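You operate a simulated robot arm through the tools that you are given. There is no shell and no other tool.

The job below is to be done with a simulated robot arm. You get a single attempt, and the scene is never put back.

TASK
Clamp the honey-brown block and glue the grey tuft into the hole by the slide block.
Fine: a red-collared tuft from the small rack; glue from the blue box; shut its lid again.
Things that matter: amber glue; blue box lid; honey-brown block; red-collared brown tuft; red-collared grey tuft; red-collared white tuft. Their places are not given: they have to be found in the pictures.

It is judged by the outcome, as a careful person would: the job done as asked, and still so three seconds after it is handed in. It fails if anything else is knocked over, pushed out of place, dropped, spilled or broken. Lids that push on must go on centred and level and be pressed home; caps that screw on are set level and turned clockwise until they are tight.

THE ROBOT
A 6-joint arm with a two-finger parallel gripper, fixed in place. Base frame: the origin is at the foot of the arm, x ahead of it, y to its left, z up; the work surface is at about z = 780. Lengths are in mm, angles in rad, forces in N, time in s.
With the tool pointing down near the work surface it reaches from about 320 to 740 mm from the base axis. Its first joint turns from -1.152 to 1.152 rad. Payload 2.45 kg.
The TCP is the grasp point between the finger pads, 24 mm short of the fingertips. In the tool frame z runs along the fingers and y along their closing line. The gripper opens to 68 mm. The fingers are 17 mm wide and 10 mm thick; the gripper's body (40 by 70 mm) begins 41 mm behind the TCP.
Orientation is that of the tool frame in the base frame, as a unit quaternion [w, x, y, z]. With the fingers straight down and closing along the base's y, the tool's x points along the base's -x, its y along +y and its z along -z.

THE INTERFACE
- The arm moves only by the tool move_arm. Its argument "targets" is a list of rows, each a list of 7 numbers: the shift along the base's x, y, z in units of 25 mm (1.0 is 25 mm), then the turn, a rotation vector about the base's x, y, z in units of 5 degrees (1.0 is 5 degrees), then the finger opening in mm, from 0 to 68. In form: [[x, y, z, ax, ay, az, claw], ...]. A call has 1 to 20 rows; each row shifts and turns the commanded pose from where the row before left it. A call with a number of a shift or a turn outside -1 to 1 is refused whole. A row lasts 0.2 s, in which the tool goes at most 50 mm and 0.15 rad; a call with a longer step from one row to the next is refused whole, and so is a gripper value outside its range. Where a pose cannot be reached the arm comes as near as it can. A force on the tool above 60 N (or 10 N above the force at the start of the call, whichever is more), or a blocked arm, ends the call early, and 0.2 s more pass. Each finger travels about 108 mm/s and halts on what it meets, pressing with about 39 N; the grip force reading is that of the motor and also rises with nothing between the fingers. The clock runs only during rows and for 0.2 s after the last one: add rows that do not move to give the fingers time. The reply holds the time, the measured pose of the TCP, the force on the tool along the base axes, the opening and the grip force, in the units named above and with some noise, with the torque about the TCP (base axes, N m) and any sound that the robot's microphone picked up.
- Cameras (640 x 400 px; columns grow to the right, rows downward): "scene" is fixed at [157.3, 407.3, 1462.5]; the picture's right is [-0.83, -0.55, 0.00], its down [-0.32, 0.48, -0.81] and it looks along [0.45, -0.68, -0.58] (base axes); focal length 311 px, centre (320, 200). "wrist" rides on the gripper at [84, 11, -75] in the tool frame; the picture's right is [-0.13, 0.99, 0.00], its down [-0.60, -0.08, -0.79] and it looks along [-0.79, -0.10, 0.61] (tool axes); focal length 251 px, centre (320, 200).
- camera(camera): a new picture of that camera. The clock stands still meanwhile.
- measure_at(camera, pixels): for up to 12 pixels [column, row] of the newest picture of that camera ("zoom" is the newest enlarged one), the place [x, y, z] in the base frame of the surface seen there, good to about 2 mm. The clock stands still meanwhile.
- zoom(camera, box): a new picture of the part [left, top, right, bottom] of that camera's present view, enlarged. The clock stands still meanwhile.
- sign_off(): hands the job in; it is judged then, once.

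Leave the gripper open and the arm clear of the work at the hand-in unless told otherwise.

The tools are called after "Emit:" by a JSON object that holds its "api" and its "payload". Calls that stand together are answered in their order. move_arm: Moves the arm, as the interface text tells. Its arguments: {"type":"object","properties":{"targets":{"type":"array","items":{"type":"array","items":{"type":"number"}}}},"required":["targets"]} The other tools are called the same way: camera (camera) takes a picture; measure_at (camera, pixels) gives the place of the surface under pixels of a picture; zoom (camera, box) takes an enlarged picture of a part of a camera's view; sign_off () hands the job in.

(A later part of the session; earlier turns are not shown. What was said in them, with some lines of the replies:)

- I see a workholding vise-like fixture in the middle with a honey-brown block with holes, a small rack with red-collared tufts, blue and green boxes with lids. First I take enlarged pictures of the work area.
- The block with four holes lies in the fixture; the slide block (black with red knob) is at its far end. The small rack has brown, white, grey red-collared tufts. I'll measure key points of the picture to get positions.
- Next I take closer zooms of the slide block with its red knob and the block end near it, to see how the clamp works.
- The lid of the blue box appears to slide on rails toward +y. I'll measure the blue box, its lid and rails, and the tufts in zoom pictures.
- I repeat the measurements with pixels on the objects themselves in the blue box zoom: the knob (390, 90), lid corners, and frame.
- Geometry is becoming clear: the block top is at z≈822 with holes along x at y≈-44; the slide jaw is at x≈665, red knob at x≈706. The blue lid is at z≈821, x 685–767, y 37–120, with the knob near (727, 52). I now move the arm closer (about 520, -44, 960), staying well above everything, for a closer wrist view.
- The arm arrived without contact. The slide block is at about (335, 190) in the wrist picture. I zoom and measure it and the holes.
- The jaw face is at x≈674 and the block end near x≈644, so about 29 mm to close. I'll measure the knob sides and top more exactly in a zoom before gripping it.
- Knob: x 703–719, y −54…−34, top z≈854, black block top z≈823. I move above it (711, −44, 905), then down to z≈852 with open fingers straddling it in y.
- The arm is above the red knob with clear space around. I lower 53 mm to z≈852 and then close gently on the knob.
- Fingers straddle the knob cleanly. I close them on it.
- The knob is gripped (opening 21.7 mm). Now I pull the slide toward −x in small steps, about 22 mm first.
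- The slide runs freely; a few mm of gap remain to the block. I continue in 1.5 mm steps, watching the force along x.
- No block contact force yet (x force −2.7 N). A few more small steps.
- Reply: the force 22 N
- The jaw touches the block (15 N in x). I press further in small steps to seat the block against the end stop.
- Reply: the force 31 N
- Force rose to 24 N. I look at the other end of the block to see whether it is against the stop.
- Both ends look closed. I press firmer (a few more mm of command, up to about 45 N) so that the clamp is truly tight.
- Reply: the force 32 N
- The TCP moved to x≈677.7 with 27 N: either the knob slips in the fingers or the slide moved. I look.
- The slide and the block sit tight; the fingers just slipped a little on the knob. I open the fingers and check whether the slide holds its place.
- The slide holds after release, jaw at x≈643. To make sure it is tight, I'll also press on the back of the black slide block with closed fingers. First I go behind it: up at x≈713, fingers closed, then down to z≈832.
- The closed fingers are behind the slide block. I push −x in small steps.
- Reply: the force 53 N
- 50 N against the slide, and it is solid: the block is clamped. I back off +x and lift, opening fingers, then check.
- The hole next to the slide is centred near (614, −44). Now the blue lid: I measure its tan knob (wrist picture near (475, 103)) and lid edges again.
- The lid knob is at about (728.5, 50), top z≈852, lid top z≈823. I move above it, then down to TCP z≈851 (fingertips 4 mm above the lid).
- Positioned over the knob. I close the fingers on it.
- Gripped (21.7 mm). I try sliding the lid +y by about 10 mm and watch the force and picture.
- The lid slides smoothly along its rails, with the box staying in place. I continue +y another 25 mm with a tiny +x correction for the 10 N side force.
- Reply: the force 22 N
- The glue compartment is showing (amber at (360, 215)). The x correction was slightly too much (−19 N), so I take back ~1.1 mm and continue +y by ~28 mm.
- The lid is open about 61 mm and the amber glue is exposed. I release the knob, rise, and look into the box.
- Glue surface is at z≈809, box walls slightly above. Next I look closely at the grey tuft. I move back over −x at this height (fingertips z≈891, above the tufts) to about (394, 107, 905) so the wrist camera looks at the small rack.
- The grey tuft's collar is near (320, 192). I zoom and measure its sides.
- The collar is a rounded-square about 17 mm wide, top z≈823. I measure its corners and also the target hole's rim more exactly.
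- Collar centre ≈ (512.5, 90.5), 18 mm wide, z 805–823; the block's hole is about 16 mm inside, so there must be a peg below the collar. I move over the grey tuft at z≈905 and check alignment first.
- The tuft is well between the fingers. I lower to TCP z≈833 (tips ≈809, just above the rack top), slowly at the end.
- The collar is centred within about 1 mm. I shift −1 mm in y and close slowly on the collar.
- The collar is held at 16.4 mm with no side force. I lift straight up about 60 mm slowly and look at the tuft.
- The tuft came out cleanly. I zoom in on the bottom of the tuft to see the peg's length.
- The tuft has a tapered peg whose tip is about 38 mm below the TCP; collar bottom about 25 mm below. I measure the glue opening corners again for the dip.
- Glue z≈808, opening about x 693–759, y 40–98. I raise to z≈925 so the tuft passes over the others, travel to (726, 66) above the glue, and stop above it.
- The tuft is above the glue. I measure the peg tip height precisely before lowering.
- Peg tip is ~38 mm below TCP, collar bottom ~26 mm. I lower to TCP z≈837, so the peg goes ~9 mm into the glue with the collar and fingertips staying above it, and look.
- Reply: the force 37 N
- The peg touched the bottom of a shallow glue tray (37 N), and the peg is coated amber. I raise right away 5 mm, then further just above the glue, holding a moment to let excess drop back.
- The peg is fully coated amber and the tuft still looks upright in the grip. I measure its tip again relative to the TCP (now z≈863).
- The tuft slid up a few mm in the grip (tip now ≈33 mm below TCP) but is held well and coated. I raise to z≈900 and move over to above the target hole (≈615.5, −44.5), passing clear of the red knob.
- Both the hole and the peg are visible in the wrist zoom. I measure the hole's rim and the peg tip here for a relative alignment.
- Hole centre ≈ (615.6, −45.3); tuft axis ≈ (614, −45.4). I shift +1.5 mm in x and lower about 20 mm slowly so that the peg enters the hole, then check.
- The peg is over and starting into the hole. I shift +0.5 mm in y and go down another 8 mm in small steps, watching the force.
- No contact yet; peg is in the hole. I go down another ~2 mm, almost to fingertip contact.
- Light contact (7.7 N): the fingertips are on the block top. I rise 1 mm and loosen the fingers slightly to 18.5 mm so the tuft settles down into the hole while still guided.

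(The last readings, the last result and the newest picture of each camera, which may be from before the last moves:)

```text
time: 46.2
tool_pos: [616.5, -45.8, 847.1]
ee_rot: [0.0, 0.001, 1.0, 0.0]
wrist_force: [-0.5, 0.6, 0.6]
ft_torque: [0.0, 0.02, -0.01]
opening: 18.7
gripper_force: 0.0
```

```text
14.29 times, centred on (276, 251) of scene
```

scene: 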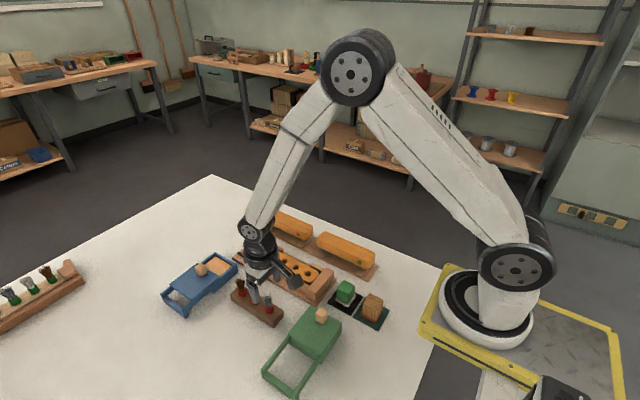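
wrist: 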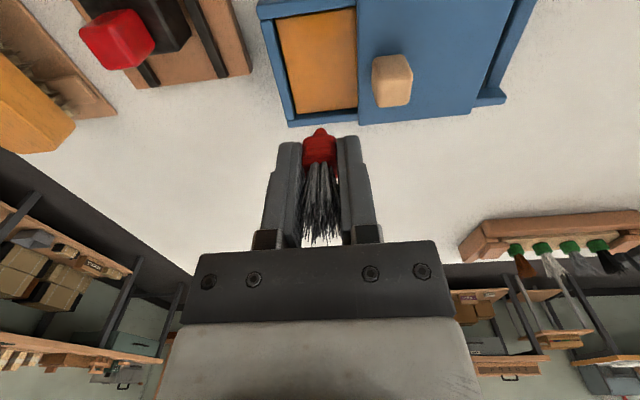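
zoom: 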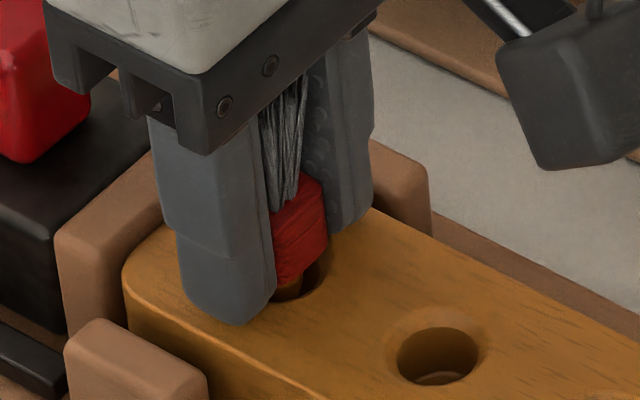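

Fingers are loosened. I measure the collar's bottom height now.

Emit:
{"api": "measure_at", "payload": {"camera": "zoom", "pixels": [[295, 250], [295, 265], [295, 278], [310, 260], [320, 230], [300, 215], [300, 195], [315, 185], [290, 290], [300, 285], [285, 275], [320, 250]]}}

Emit:
{"api": "zoom", "payload": {"camera": "wrist", "box": [280, 90, 360, 170]}}

Emit:
{"api": "measure_at", "payload": {"camera": "zoom", "pixels": [[320, 190], [320, 170], [320, 155], [320, 145], [320, 135], [320, 120], [320, 230], [320, 260], [250, 170], [400, 170], [320, 110], [320, 100]]}}

```text
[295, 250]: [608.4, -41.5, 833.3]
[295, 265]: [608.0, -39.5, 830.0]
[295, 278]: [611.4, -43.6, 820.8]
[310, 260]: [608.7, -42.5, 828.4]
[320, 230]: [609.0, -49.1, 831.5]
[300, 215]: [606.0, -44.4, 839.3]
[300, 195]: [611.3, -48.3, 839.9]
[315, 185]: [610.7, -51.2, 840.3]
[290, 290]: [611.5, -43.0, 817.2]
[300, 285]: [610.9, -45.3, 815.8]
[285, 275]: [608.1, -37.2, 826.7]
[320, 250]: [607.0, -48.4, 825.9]
```

```text
5.00 times, centred on (320, 130) of wrist
```

zoom: 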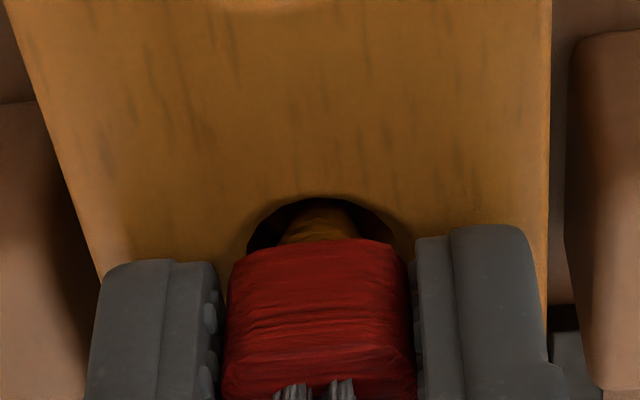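

```text
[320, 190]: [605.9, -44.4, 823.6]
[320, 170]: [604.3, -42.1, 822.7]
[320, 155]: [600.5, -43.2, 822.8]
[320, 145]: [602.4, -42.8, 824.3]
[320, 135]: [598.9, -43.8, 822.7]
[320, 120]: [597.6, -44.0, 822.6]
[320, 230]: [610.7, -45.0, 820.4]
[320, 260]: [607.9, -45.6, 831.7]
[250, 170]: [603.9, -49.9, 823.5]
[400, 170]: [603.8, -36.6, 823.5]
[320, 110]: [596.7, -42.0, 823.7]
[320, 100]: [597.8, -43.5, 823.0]
```

The collar bottom is at ≈826, about 4 mm above the block; it did not drop yet, possibly the bristles rub on the fingers. I open a little more to 24 mm in place.

Emit:
{"api": "move_arm", "payload": {"targets": [[0, 0, 0, 0, 0, 0, 21], [0, 0, 0, 0, 0, 0, 24], [0, 0, 0, 0, 0, 0, 24]]}}

Emit:
{"api": "zoom", "payload": {"camera": "wrist", "box": [270, 75, 370, 165]}}

Emit:
{"api": "zoom", "payload": {"camera": "scene", "box": [256, 237, 296, 265]}}

Emit:
{"api": "measure_at", "payload": {"camera": "zoom", "pixels": [[295, 250], [295, 265], [295, 278], [310, 260], [320, 230], [300, 215], [300, 195], [315, 185], [290, 290], [300, 285], [285, 275], [320, 250]]}}

```text
time: 47.0
tool_pos: [616.9, -45.9, 846.6]
ee_rot: [0.001, 0.0, 1.0, 0.0]
wrist_force: [0.3, 0.6, -0.4]
ft_torque: [-0.02, -0.01, 0.01]
opening: 23.8
gripper_force: 0.0
```

```text
4.44 times, centred on (320, 120) of wrist
```

zoom: 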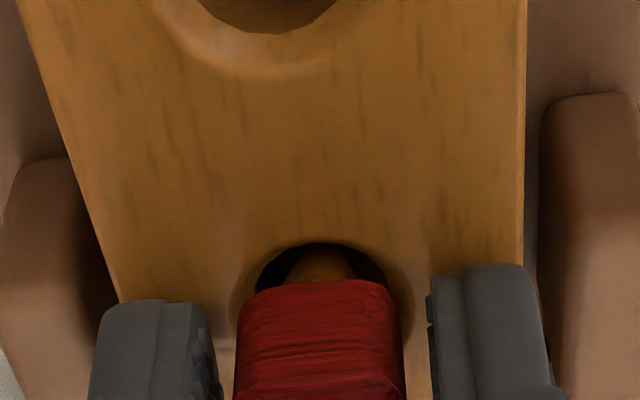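

```text
14.29 times, centred on (276, 251) of scene
```

zoom: 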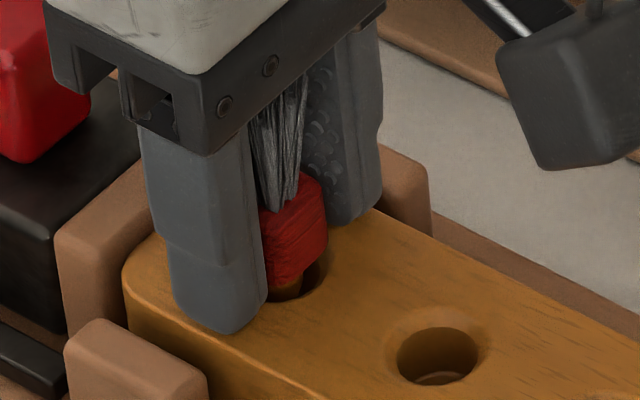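

```text
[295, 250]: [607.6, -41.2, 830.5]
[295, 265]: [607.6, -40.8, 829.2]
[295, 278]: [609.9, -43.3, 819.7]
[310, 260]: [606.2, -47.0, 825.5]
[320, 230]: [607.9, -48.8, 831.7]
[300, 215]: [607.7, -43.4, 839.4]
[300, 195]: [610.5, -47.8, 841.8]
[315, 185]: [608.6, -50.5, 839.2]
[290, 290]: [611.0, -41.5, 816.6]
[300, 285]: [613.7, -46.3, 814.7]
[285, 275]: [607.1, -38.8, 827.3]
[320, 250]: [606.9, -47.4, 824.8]
```

The tuft stands by itself with the collar ≈4 mm above the block. I check how deep the holes really are by measuring the bottom of the neighbouring hole, near (440, 378) in this zoom.

Emit:
{"api": "zoom", "payload": {"camera": "scene", "box": [276, 252, 300, 268]}}

Emit:
{"api": "measure_at", "payload": {"camera": "zoom", "pixels": [[230, 225], [230, 215], [220, 220], [245, 222], [230, 200], [230, 180], [230, 160], [210, 190], [250, 190], [200, 210], [260, 215], [230, 235]]}}

Emit:
{"api": "camera", "payload": {"camera": "wrist"}}

Emit:
{"api": "zoom", "payload": {"camera": "wrist", "box": [280, 40, 340, 90]}}

Emit:
{"api": "measure_at", "payload": {"camera": "zoom", "pixels": [[320, 60], [320, 100], [320, 140], [280, 100], [260, 80], [320, 160], [240, 120], [300, 120], [250, 180], [320, 200], [350, 150], [200, 140]]}}

```text
16.00 times, centred on (288, 260) of scene
```

zoom: 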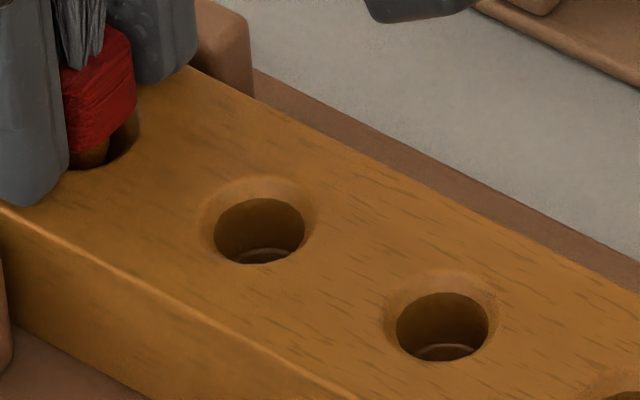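

```text
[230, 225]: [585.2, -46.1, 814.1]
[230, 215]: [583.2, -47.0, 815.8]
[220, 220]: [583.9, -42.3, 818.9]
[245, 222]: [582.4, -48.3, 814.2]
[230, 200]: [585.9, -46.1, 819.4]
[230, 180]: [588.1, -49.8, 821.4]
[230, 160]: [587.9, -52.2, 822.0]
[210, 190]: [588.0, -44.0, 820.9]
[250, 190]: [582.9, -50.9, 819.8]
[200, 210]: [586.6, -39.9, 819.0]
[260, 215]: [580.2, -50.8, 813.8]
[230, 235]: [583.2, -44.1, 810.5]
```

```text
taken
```

wrist: 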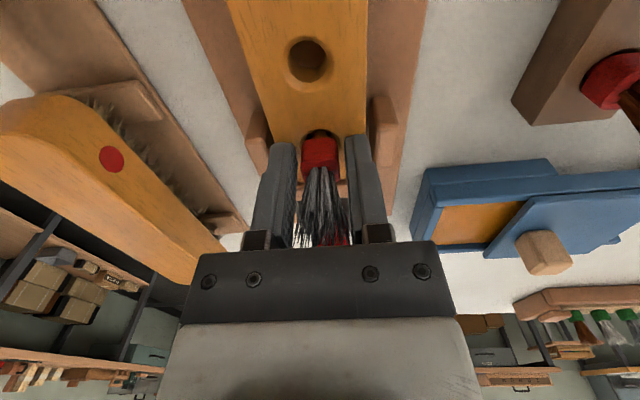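

```text
8.00 times, centred on (310, 65) of wrist
```

zoom: 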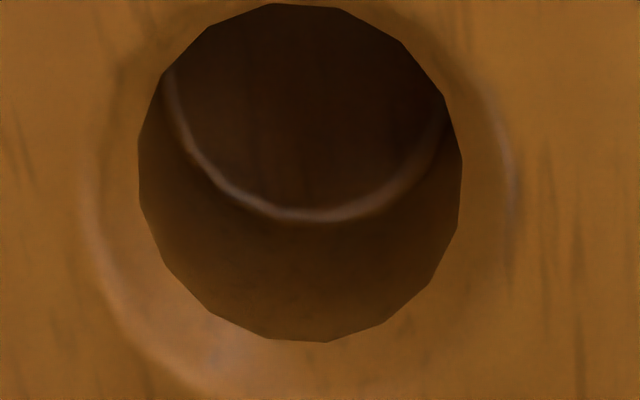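

```text
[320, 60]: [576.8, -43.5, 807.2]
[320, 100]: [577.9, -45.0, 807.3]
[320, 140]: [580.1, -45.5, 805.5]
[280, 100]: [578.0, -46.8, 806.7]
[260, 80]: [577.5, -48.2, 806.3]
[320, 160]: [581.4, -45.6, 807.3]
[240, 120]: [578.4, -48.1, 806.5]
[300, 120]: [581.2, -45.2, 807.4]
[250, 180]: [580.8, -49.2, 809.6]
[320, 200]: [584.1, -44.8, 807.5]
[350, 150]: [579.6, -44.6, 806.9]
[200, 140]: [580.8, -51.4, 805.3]
```

The hole floor is at z≈807 (15 mm deep), so the peg is not bottomed; the tuft simply stays in the sticky glue. I raise the open fingers 7 mm and shift −0.8 mm in y to centre on the collar, to re-grip higher and press it home.

Emit:
{"api": "move_arm", "payload": {"targets": [[0, 0, 0.1, 0, 0, 0, 24], [0, -0.032, 0.18, 0, 0, 0, 24], [0, 0, 0, 0, 0, 0, 24]]}}

Emit:
{"api": "zoom", "payload": {"camera": "wrist", "box": [270, 75, 370, 165]}}

Emit:
{"api": "zoom", "payload": {"camera": "scene", "box": [256, 237, 296, 265]}}

```text
time: 47.8
tool_pos: [614.8, -46.5, 853.6]
ee_rot: [0.0, 0.0, 1.0, -0.001]
wrist_force: [-1.2, -0.6, 0.1]
ft_torque: [-0.02, -0.01, -0.01]
opening: 24.0
gripper_force: 0.1
```

```text
4.44 times, centred on (320, 120) of wrist
```

zoom: 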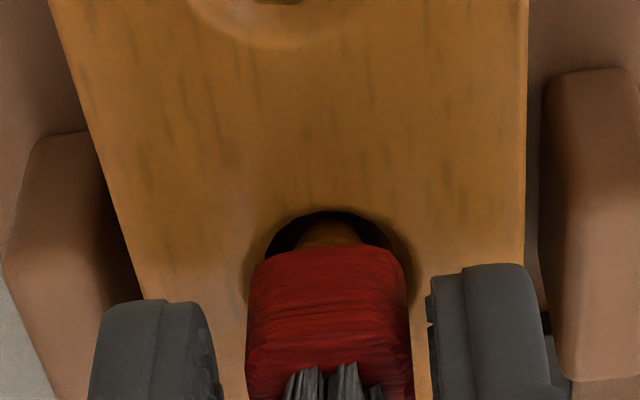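

```text
14.29 times, centred on (276, 251) of scene
```

zoom: 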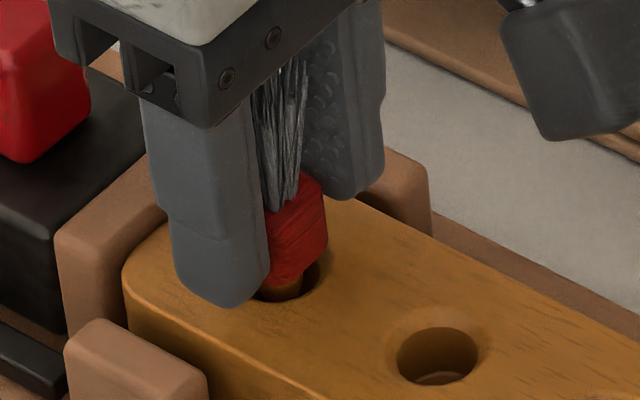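

The tuft stayed put. My y shift was unneeded (collar now sits ~1 mm toward +y of the finger centre), so I take it back and then close on the collar.

Emit:
{"api": "move_arm", "payload": {"targets": [[0, 0.036, 0, 0, 0, 0, 24], [0, 0, 0, 0, 0, 0, 21], [0, 0, 0, 0, 0, 0, 18], [0, 0, 0, 0, 0, 0, 14], [0, 0, 0, 0, 0, 0, 12]]}}

Emit:
{"api": "zoom", "payload": {"camera": "wrist", "box": [270, 75, 370, 165]}}

```text
time: 49.0
tool_pos: [616.1, -45.9, 853.9]
ee_rot: [0.0, -0.001, 1.0, 0.0]
wrist_force: [-0.1, 0.2, 1.0]
ft_torque: [-0.02, 0.04, -0.02]
opening: 16.1
gripper_force: 35.2
```

```text
4.44 times, centred on (320, 120) of wrist
```

zoom: 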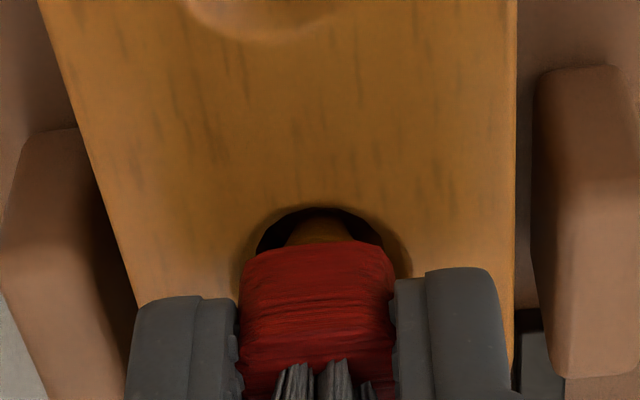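

Re-gripped with no side force. Now I press down in 1 mm steps, watching the vertical force.

Emit:
{"api": "move_arm", "payload": {"targets": [[0, 0, -0.04, 0, 0, 0, 12], [0, 0, -0.04, 0, 0, 0, 12]]}}

Emit:
{"api": "zoom", "payload": {"camera": "wrist", "box": [270, 75, 370, 165]}}

```text
time: 49.6
tool_pos: [615.9, -44.7, 853.2]
ee_rot: [0.001, 0.001, 1.0, 0.0]
wrist_force: [-8.1, -1.3, 20.6]
ft_torque: [-0.06, 0.2, -0.03]
opening: 15.8
gripper_force: 34.8
```

```text
4.44 times, centred on (320, 120) of wrist
```

zoom: 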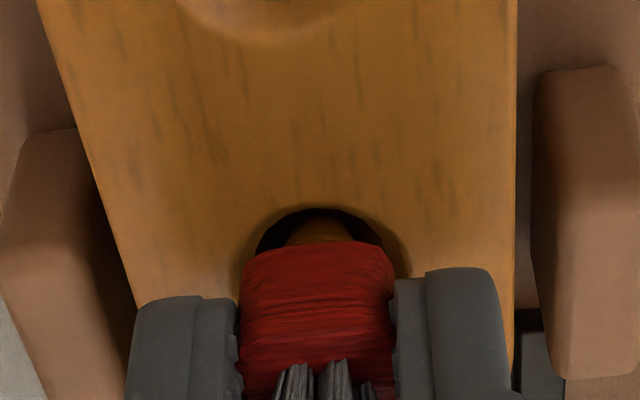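

The tuft resists at once (20 N with 2 mm command) — it does not go deeper. I ease back the push and measure the collar bottom and top heights carefully.

Emit:
{"api": "move_arm", "payload": {"targets": [[0, 0, 0.07, 0, 0, 0, 12]]}}

Emit:
{"api": "zoom", "payload": {"camera": "wrist", "box": [295, 110, 345, 150]}}

Emit:
{"api": "measure_at", "payload": {"camera": "zoom", "pixels": [[320, 190], [320, 200], [320, 210], [320, 220], [320, 235], [320, 260], [320, 290], [320, 330], [280, 210], [350, 210], [320, 150], [320, 360]]}}

Emit:
{"api": "zoom", "payload": {"camera": "scene", "box": [266, 244, 286, 260]}}

Emit:
{"api": "measure_at", "payload": {"camera": "zoom", "pixels": [[320, 150], [320, 180], [320, 210], [320, 230], [320, 250], [320, 265], [320, 280], [300, 250], [350, 220], [350, 240], [330, 130], [360, 260]]}}

```text
time: 50.0
tool_pos: [616.2, -44.7, 853.3]
ee_rot: [0.002, 0.0, 1.0, 0.001]
wrist_force: [-2.3, -4.6, 10.8]
ft_torque: [-0.13, 0.02, 0.02]
opening: 16.2
gripper_force: 35.0
```

```text
10.00 times, centred on (320, 130) of wrist
```

zoom: 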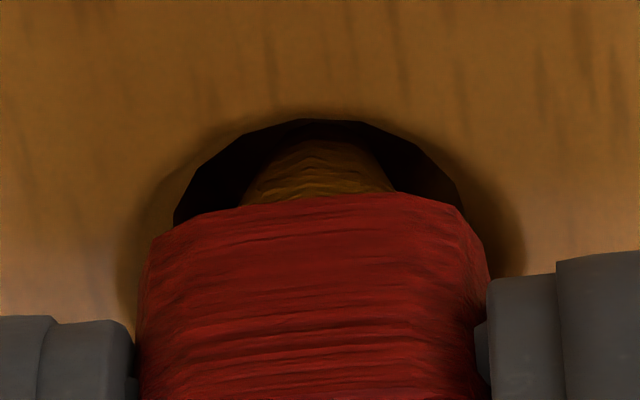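

```text
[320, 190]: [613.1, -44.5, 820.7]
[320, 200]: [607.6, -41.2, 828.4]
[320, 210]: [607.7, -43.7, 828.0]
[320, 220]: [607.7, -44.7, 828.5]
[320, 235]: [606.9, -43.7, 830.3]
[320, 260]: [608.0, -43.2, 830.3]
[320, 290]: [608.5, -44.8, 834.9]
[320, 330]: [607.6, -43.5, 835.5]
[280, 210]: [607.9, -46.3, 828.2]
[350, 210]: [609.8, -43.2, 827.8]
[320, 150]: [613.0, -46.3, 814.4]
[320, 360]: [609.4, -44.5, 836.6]
```

```text
16.00 times, centred on (276, 252) of scene
```

zoom: 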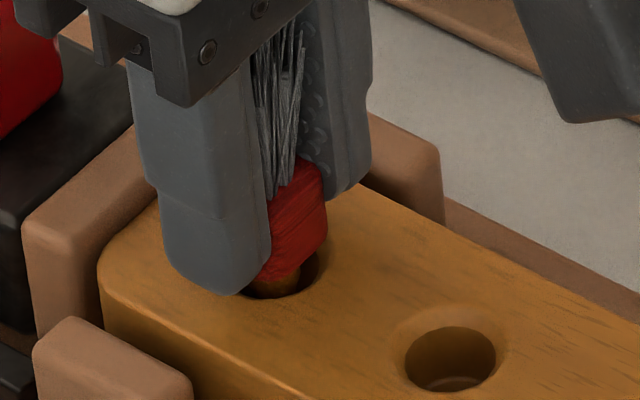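

```text
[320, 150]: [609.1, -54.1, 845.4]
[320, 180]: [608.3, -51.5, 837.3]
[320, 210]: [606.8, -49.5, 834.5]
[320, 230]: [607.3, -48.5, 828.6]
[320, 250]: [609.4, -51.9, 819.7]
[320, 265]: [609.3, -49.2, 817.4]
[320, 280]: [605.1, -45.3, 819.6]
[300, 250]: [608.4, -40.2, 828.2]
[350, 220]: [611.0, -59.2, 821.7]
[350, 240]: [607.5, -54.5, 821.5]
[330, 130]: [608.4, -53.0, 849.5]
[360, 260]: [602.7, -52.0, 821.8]
```

The collar bottom is ~5 mm above the block. To understand what "seated" looks like, I measure the depth of the empty rack hole, where the tuft had been resting.

Emit:
{"api": "camera", "payload": {"camera": "scene"}}

Emit:
{"api": "zoom", "payload": {"camera": "scene", "box": [247, 280, 287, 315]}}

Emit:
{"api": "measure_at", "payload": {"camera": "zoom", "pixels": [[335, 330], [335, 340], [335, 350], [335, 360], [320, 345], [350, 345], [335, 320], [310, 335], [360, 340], [335, 370], [345, 355], [325, 355]]}}

```text
taken
```

scene: 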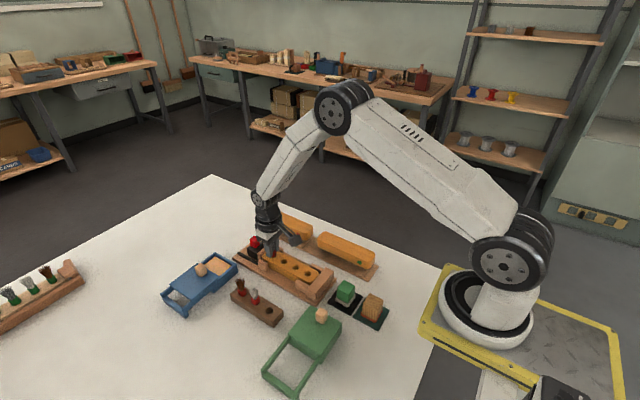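

```text
11.43 times, centred on (267, 298) of scene
```

zoom: 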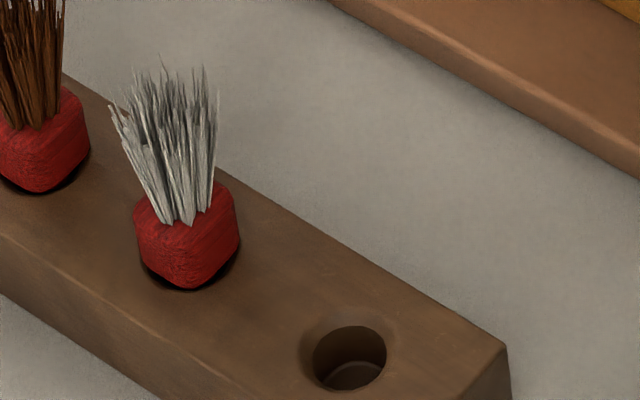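

```text
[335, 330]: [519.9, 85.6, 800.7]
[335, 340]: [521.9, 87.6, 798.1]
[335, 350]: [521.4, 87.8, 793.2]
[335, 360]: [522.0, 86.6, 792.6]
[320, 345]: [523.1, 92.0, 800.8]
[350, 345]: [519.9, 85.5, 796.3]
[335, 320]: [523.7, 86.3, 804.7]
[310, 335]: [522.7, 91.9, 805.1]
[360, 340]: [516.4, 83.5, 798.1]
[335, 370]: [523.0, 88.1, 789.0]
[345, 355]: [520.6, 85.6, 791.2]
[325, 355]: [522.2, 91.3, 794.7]
```

In the rack the collar sat flush on the rim, so here it is ~5 mm proud and seems held by the glue. I read the steady force first with a still row.

Emit:
{"api": "move_arm", "payload": {"targets": [[0, 0, 0, 0, 0, 0, 12], [0, 0, 0, 0, 0, 0, 12]]}}

Emit:
{"api": "zoom", "payload": {"camera": "scene", "box": [266, 244, 286, 260]}}

```text
time: 50.6
tool_pos: [615.6, -44.1, 854.5]
ee_rot: [0.001, 0.0, 1.0, 0.0]
wrist_force: [1.0, -6.6, 5.9]
ft_torque: [-0.15, 0.02, -0.03]
opening: 16.0
gripper_force: 35.2
```

```text
16.00 times, centred on (276, 252) of scene
```

zoom: 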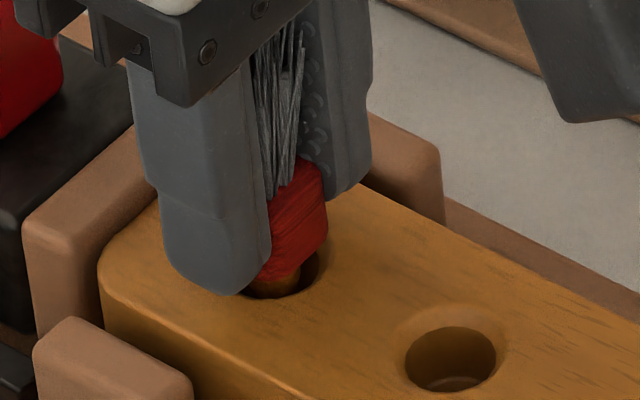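

The tuft is held stiffly. A careful assembler would give it one firmer press; I do so with small steps (compensating the sideways force), limited by grip friction.

Emit:
{"api": "move_arm", "payload": {"targets": [[-0.01, -0.016, -0.06, 0, 0, 0, 12], [-0.015, 0, -0.05, 0, 0, 0, 12], [0, 0, 0, 0, 0, 0, 12]]}}

Emit:
{"api": "zoom", "payload": {"camera": "scene", "box": [266, 244, 286, 260]}}

Emit:
{"api": "zoom", "payload": {"camera": "wrist", "box": [295, 110, 345, 150]}}

```text
time: 51.4
tool_pos: [617.4, -44.3, 853.9]
ee_rot: [0.003, 0.0, 1.0, 0.0]
wrist_force: [-6.1, -0.5, 31.4]
ft_torque: [-0.02, 0.11, 0.02]
opening: 16.1
gripper_force: 35.8
```

```text
16.00 times, centred on (276, 252) of scene
```

zoom: 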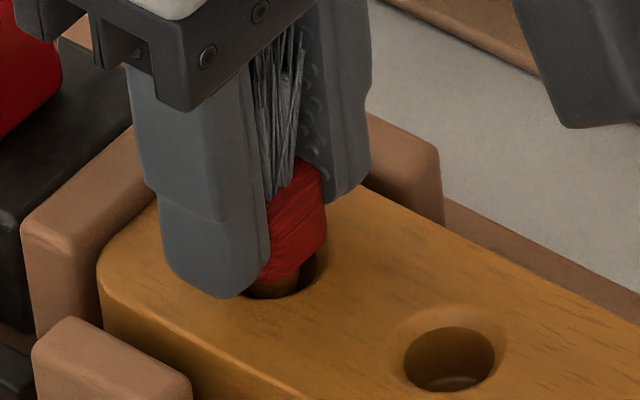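

```text
10.00 times, centred on (320, 130) of wrist
```

zoom: 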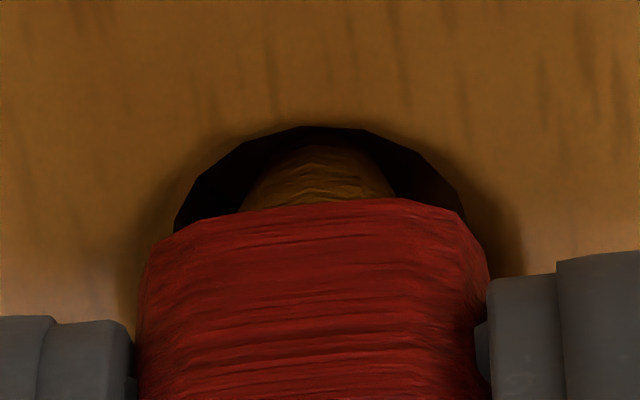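

At 31 N it only gave a few tenths of a mm: the tuft is set firmly in the hole and centred. I relax the push, open the fingers and rise straight up clear of the bristles.

Emit:
{"api": "move_arm", "payload": {"targets": [[0.02, 0, 0.1, 0, 0, 0, 12], [0, 0, 0, 0, 0, 0, 20], [0, 0, 0, 0, 0, 0, 30], [0, 0, 0, 0, 0, 0, 40], [0, 0, 0.3, 0, 0, 0, 40], [0, 0, 0.6, 0, 0, 0, 40], [0, 0, 1, 0, 0, 0, 40], [0, 0, 1, 0, 0, 0, 50], [0, 0, 0, 0, 0, 0, 68]]}}

Emit:
{"api": "zoom", "payload": {"camera": "scene", "box": [256, 230, 296, 260]}}

Emit:
{"api": "camera", "payload": {"camera": "wrist"}}

```text
time: 53.4
tool_pos: [615.5, -44.0, 926.1]
ee_rot: [0.0, -0.001, 1.0, 0.0]
wrist_force: [0.4, 0.1, 0.3]
ft_torque: [0.03, -0.01, -0.01]
opening: 67.9
gripper_force: 0.0
```

```text
13.33 times, centred on (276, 245) of scene
```

zoom: 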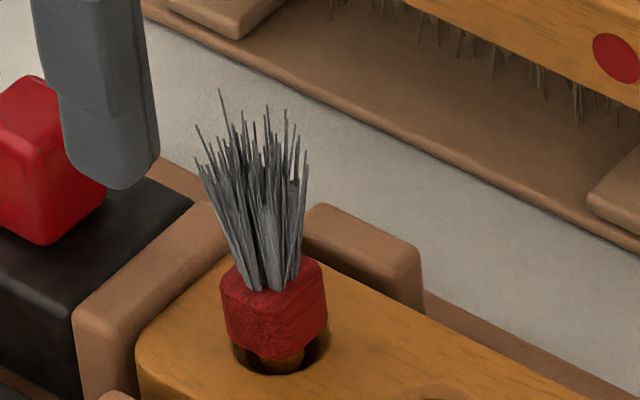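

```text
taken
```

wrist: 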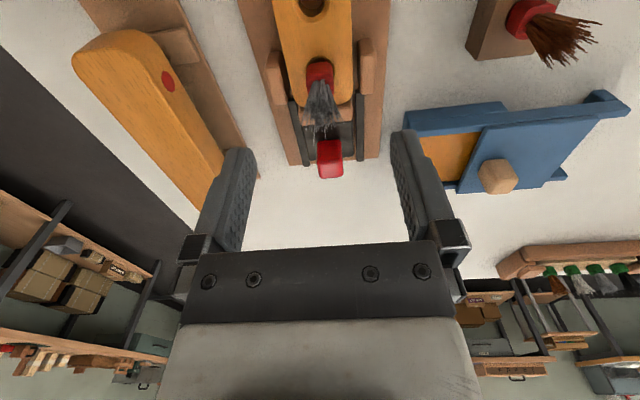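

The grey tuft stands upright and centred in the hole beside the slide block, firmly held. Now I shut the blue lid; I measure the knob's present position first.

Emit:
{"api": "zoom", "payload": {"camera": "scene", "box": [150, 225, 278, 305]}}

Emit:
{"api": "measure_at", "payload": {"camera": "zoom", "pixels": [[255, 205], [238, 235], [270, 235], [245, 205], [270, 205], [255, 250], [235, 215], [280, 225], [255, 195], [340, 262], [240, 195], [350, 200]]}}

Emit:
{"api": "measure_at", "payload": {"camera": "wrist", "pixels": [[497, 165], [485, 170], [512, 175], [497, 188], [485, 185], [510, 188], [480, 175], [516, 180], [470, 150], [440, 150], [497, 180], [550, 170]]}}

```text
5.00 times, centred on (214, 265) of scene
```

zoom: 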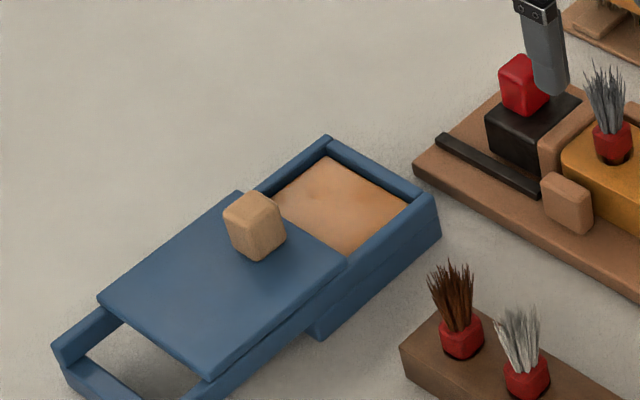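

```text
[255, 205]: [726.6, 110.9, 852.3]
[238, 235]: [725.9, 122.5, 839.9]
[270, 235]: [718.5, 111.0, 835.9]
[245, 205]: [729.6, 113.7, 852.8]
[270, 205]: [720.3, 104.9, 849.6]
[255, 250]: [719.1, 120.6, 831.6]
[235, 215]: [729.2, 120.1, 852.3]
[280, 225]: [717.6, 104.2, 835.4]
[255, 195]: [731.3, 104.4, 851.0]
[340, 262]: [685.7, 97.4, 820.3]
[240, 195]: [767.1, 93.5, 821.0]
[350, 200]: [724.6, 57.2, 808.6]
```

```text
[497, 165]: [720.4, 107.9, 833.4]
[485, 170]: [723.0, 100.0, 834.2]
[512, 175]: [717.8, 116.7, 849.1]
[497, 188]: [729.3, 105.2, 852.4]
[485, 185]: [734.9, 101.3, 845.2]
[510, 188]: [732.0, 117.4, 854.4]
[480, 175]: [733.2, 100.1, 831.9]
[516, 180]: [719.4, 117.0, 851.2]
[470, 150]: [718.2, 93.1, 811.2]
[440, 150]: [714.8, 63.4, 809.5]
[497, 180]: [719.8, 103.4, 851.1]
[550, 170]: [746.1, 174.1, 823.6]
```

The knob is centred at about (728.5, 111.3). I move above it at z≈926 and lower to z≈853 with open fingers.

Emit:
{"api": "move_arm", "payload": {"targets": [[0.64, 0.889, 0, 0, 0, 0, 68], [0.64, 0.889, 0, 0, 0, 0, 68], [0.64, 0.889, 0, 0, 0, 0, 68], [0.64, 0.889, 0, 0, 0, 0, 68], [0.64, 0.889, 0, 0, 0, 0, 68], [0.64, 0.889, 0, 0, 0, 0, 68], [0.64, 0.889, 0, 0, 0, 0, 68], [0, 0, 0, 0, 0, 0, 68], [0, 0, -0.9, 0, 0, 0, 68], [0, 0, -0.9, 0, 0, 0, 68], [0, 0, -0.7, 0, 0, 0, 68], [0, 0, -0.43, 0, 0, 0, 68], [0, 0, 0, 0, 0, 0, 68]]}}

Emit:
{"api": "zoom", "payload": {"camera": "scene", "box": [150, 205, 278, 305]}}

```text
time: 56.2
tool_pos: [727.9, 110.4, 852.2]
ee_rot: [0.001, 0.001, 1.0, -0.001]
wrist_force: [-0.3, -0.6, -0.8]
ft_torque: [0.02, 0.02, 0.04]
opening: 68.1
gripper_force: 0.1
```

```text
4.00 times, centred on (214, 255) of scene
```

zoom: 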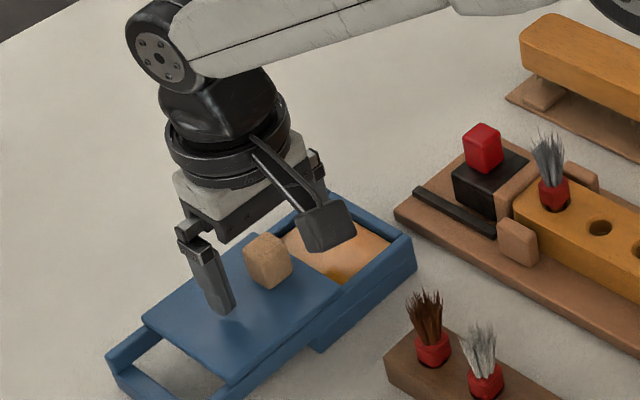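

The fingers straddle the lid knob. I close on it and begin sliding −y in small steps.

Emit:
{"api": "move_arm", "payload": {"targets": [[0, 0, 0, 0, 0, 0, 35], [0, 0, 0, 0, 0, 0, 15], [0, 0, 0, 0, 0, 0, 15], [0, 0, 0, 0, 0, 0, 15], [0, -0.1, 0, 0, 0, 0, 15], [0, -0.14, 0, 0, 0, 0, 15], [0, -0.14, 0, 0, 0, 0, 15], [0, -0.14, 0, 0, 0, 0, 15], [0, -0.14, 0, 0, 0, 0, 15]]}}

```text
time: 58.2
tool_pos: [727.1, 93.1, 853.0]
ee_rot: [0.0, 0.0, 1.0, 0.0]
wrist_force: [-8.1, -0.3, 3.8]
ft_torque: [0.06, -0.7, -0.02]
opening: 21.7
gripper_force: 37.7
```

The lid moves freely (x force −8 N, so a −0.4 mm x correction). I slide another 40 mm toward −y.

Emit:
{"api": "move_arm", "payload": {"targets": [[-0.016, -0.16, 0, 0, 0, 0, 15], [0, -0.16, 0, 0, 0, 0, 15], [0, -0.16, 0, 0, 0, 0, 15], [0, -0.16, 0, 0, 0, 0, 15], [0, -0.16, 0, 0, 0, 0, 15], [0, -0.16, 0, 0, 0, 0, 15], [0, -0.16, 0, 0, 0, 0, 15], [0, -0.16, 0, 0, 0, 0, 15], [0, -0.16, 0, 0, 0, 0, 15], [0, -0.1, 0, 0, 0, 0, 15]]}}

Emit:
{"api": "zoom", "payload": {"camera": "scene", "box": [150, 205, 278, 305]}}

```text
time: 60.4
tool_pos: [726.0, 55.6, 853.4]
ee_rot: [0.001, 0.0, 1.0, 0.0]
wrist_force: [-0.8, 0.9, -2.1]
ft_torque: [0.06, -1.0, -0.02]
opening: 21.5
gripper_force: 38.3
```

```text
4.00 times, centred on (214, 255) of scene
```

zoom: 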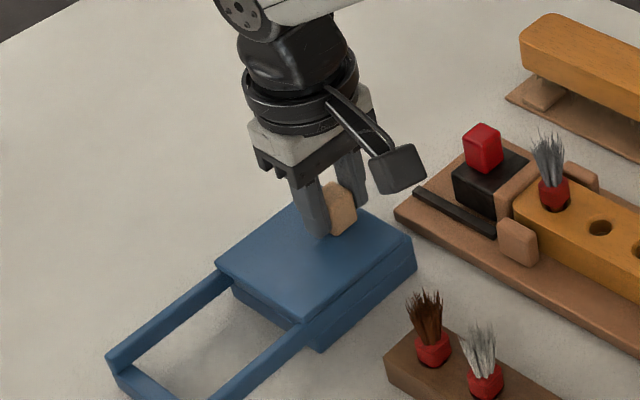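

About 6 mm remain. I close in 1.25 mm steps, watching the y force for the stop.

Emit:
{"api": "move_arm", "payload": {"targets": [[0, -0.05, 0, 0, 0, 0, 15], [0, -0.05, 0, 0, 0, 0, 15], [0, -0.05, 0, 0, 0, 0, 15], [0, -0.05, 0, 0, 0, 0, 15]]}}

Emit:
{"api": "zoom", "payload": {"camera": "scene", "box": [180, 235, 260, 290]}}

```text
time: 61.4
tool_pos: [727.2, 50.2, 852.8]
ee_rot: [0.0, -0.001, 1.0, -0.001]
wrist_force: [-0.8, 0.5, -2.7]
ft_torque: [0.05, -1.05, 0.03]
opening: 21.6
gripper_force: 38.6
```

```text
7.27 times, centred on (220, 262) of scene
```

zoom: 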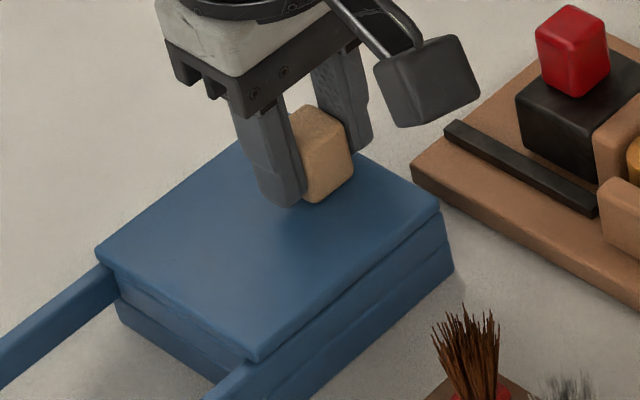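

No stop yet. I go on in 1 mm steps until the force rises.

Emit:
{"api": "move_arm", "payload": {"targets": [[0, -0.04, 0, 0, 0, 0, 15], [0, -0.04, 0, 0, 0, 0, 15]]}}

Emit:
{"api": "zoom", "payload": {"camera": "scene", "box": [190, 235, 254, 275]}}

```text
time: 62.0
tool_pos: [727.4, 50.3, 853.4]
ee_rot: [0.0, -0.001, 1.0, 0.0]
wrist_force: [9.3, 7.9, -4.4]
ft_torque: [0.02, 0.89, -0.05]
opening: 21.7
gripper_force: 38.4
```

```text
10.00 times, centred on (222, 255) of scene
```

zoom: 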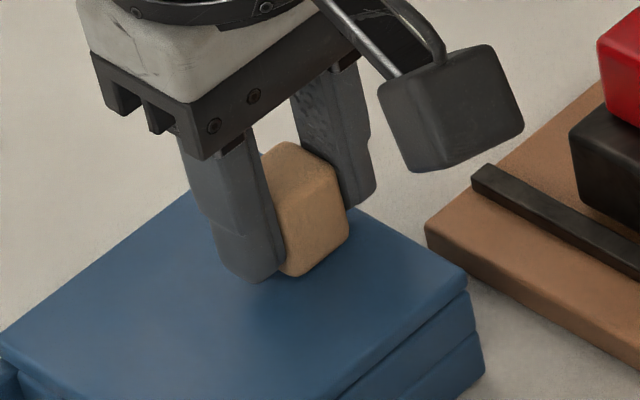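

The y force rises (7.9 N) and the picture matches the original closed position (lid corner at (466, 270)). One more small push to be sure it is fully shut.

Emit:
{"api": "move_arm", "payload": {"targets": [[0, -0.04, 0, 0, 0, 0, 15], [0, 0, 0, 0, 0, 0, 15]]}}

```text
time: 62.6
tool_pos: [728.6, 50.0, 853.4]
ee_rot: [0.0, -0.001, 1.0, 0.001]
wrist_force: [4.0, 17.9, -3.7]
ft_torque: [0.15, 0.0, -0.05]
opening: 21.8
gripper_force: 38.3
```

Firm stop at 18 N: the lid is shut. I relax the push, open the fingers and lift away.

Emit:
{"api": "move_arm", "payload": {"targets": [[0, 0.04, 0, 0, 0, 0, 15], [0, 0, 0, 0, 0, 0, 30], [0, 0, 0, 0, 0, 0, 50], [0, 0, 0, 0, 0, 0, 68], [0, 0, 0.4, 0, 0, 0, 68], [0, 0, 0.8, 0, 0, 0, 68], [0, 0, 1, 0, 0, 0, 68], [0, 0, 1, 0, 0, 0, 68]]}}

Emit:
{"api": "zoom", "payload": {"camera": "scene", "box": [155, 235, 251, 325]}}

Emit:
{"api": "zoom", "payload": {"camera": "scene", "box": [240, 220, 320, 280]}}

```text
time: 64.4
tool_pos: [726.6, 48.8, 932.6]
ee_rot: [0.0, 0.0, 1.0, 0.001]
wrist_force: [0.2, 0.2, -0.8]
ft_torque: [0.03, -0.03, 0.01]
opening: 68.0
gripper_force: 0.1
```

```text
4.44 times, centred on (203, 280) of scene
```

zoom: 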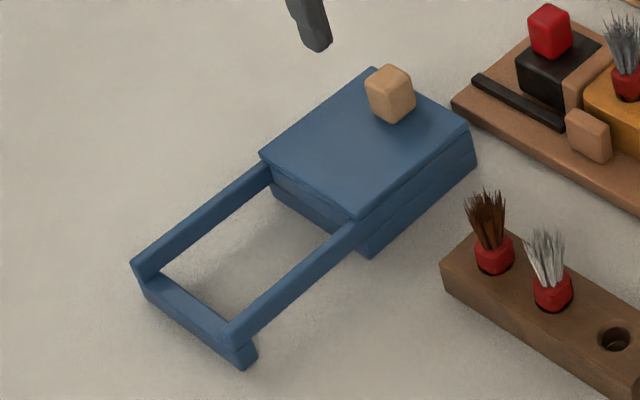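

```text
6.67 times, centred on (280, 250) of scene
```

zoom: 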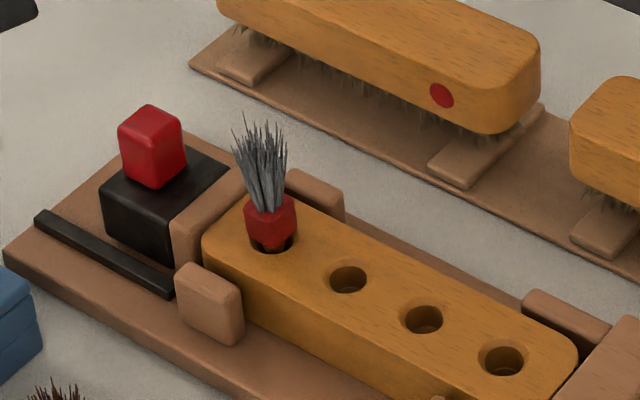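

The lid is fully shut exactly as at the start. I look closely at the tuft again, since the part below the collar looks different now.

Emit:
{"api": "zoom", "payload": {"camera": "scene", "box": [266, 238, 290, 258]}}

Emit:
{"api": "measure_at", "payload": {"camera": "zoom", "pixels": [[270, 230], [270, 245], [270, 260], [270, 270], [270, 280], [250, 240], [300, 240], [240, 200], [300, 200], [270, 190], [230, 270], [270, 290]]}}

```text
16.00 times, centred on (278, 248) of scene
```

zoom: 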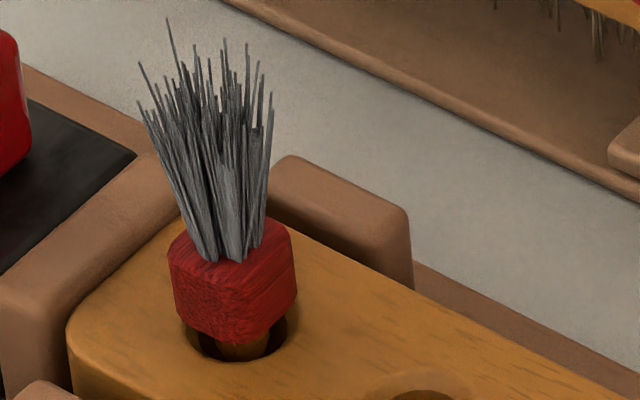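

```text
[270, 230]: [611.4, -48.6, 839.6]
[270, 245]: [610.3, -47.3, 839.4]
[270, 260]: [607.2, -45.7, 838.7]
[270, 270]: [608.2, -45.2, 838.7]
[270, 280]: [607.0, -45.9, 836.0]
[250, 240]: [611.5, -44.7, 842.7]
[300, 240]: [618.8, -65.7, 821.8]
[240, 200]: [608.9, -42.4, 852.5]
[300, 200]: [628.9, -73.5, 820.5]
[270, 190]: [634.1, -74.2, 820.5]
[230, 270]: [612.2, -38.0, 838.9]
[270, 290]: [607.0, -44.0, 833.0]
```

Collar top here is ≈17.5 mm above the block. I compare with the white tuft resting in the rack.

Emit:
{"api": "zoom", "payload": {"camera": "scene", "box": [242, 284, 266, 304]}}

Emit:
{"api": "measure_at", "payload": {"camera": "zoom", "pixels": [[320, 220], [300, 250], [340, 260], [320, 280], [320, 300], [320, 320], [320, 340], [290, 290], [350, 290], [300, 360], [250, 330], [370, 330]]}}

Emit:
{"api": "measure_at", "payload": {"camera": "zoom", "pixels": [[280, 215], [345, 200], [310, 245], [315, 255], [320, 265], [325, 240], [305, 235], [295, 230], [350, 225], [270, 240], [360, 240], [310, 330]]}}

```text
16.00 times, centred on (254, 294) of scene
```

zoom: 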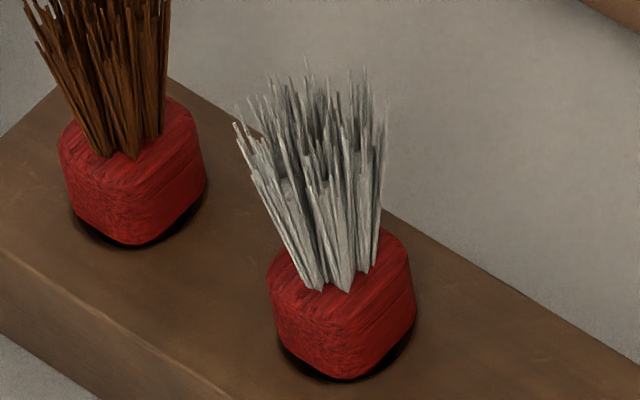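

```text
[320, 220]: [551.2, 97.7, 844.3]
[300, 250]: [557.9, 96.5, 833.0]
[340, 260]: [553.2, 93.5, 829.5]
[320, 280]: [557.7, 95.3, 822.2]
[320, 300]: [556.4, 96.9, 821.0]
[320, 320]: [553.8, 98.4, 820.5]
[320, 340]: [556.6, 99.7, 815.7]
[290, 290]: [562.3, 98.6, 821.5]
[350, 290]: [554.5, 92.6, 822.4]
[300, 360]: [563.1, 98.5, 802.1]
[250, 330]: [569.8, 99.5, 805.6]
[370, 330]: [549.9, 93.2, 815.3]
```

```text
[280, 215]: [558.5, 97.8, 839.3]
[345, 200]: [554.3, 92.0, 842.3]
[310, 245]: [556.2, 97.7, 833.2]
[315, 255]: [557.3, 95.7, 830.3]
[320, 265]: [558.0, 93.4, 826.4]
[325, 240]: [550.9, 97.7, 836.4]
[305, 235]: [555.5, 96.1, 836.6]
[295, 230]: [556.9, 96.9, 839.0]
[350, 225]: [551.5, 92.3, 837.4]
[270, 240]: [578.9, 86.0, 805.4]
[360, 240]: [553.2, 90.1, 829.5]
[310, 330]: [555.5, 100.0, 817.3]
```

The tuft stands like the others, upright and glued, only ~3 mm higher than in the rack. Everything else is in place. I retreat the arm up and back to its starting area, gripper open, and take a last look.

Emit:
{"api": "move_arm", "payload": {"targets": [[0, 0, 1, 0, 0, 0, 68], [-0.95, -0.53, 0.5, 0, 0, 0, 68], [-0.95, -0.53, 0.5, 0, 0, 0, 68], [-0.95, -0.53, 0.5, 0, 0, 0, 68], [-0.95, -0.53, 0.5, 0, 0, 0, 68], [-0.95, -0.53, 0.5, 0, 0, 0, 68], [-0.95, -0.53, 0.5, 0, 0, 0, 68], [-0.95, -0.53, 0.5, 0, 0, 0, 68], [-0.95, -0.53, 0.5, 0, 0, 0, 68], [-0.95, -0.53, 0.5, 0, 0, 0, 68], [-0.95, -0.53, 0.5, 0, 0, 0, 68], [-0.95, -0.53, 0.5, 0, 0, 0, 68], [-0.95, -0.53, 0.5, 0, 0, 0, 68], [-0.95, -0.53, 0.5, 0, 0, 0, 68], [0, 0, 0, 0, 0, 0, 68]]}}

Emit:
{"api": "camera", "payload": {"camera": "scene"}}

Emit:
{"api": "zoom", "payload": {"camera": "scene", "box": [220, 200, 400, 312]}}

Emit:
{"api": "camera", "payload": {"camera": "wrist"}}

```text
time: 67.6
tool_pos: [418.1, -124.7, 1119.4]
ee_rot: [0.0, 0.0, 1.0, 0.0]
wrist_force: [-1.0, -0.7, -0.4]
ft_torque: [-0.01, 0.04, -0.03]
opening: 67.9
gripper_force: 0.0
```

```text
taken
```

scene: 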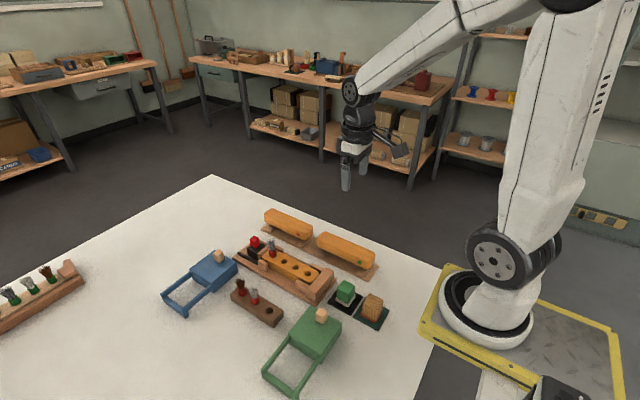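

```text
3.56 times, centred on (310, 256) of scene
```

zoom: 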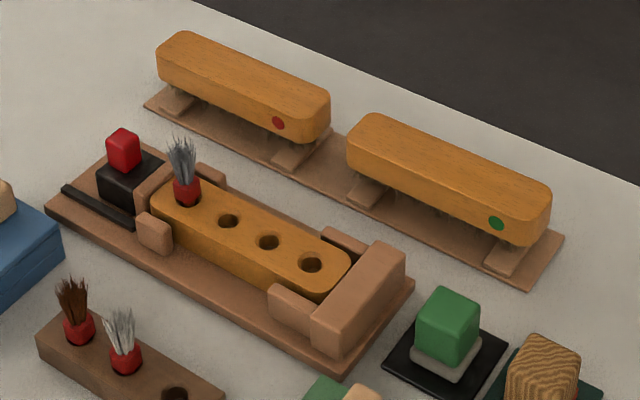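

```text
taken
```

wrist: 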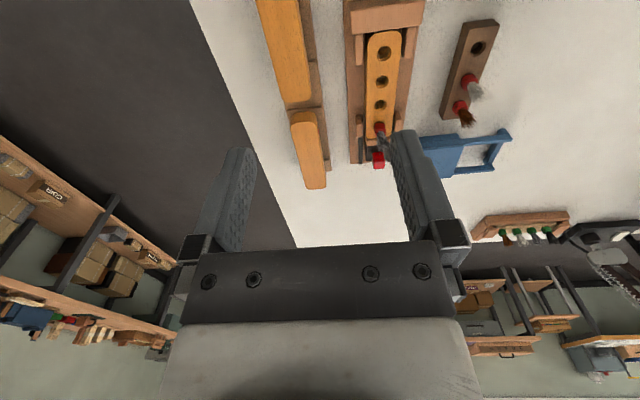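

The block is clamped, the grey red-collared tuft is glued in the hole by the slide block, and the blue lid is shut. Nothing else has moved and the arm is clear with the gripper open. I hand the job in.

Emit:
{"api": "sign_off", "payload": {}}

```text
The job is handed in.
```

I clamped the honey-brown block, glued the grey red-collared tuft into the hole by the slide block, and shut the blue box lid. I've handed the job in. The one flaw is that the tuft sits about 3–5 mm higher than fully home.

- **Clamp:** I slid the jaw up against the block and pressed it to about 50 N. It stayed put when I let go.
- **Tuft:** it stands upright, centred and firmly held, with its peg coated in amber glue from the blue box. The peg bumped the bottom of the shallow glue tray while dipping, which pushed the tuft up in the grip. It was therefore not fully down when I let go. I gripped it again and pressed to about 31 N, but it went no deeper.
- **Blue box lid:** it is back against its stop, and the picture matches how it looked at the start.

In the last pictures nothing else was moved, spilled or knocked over. The arm is back at its starting position with the gripper open.
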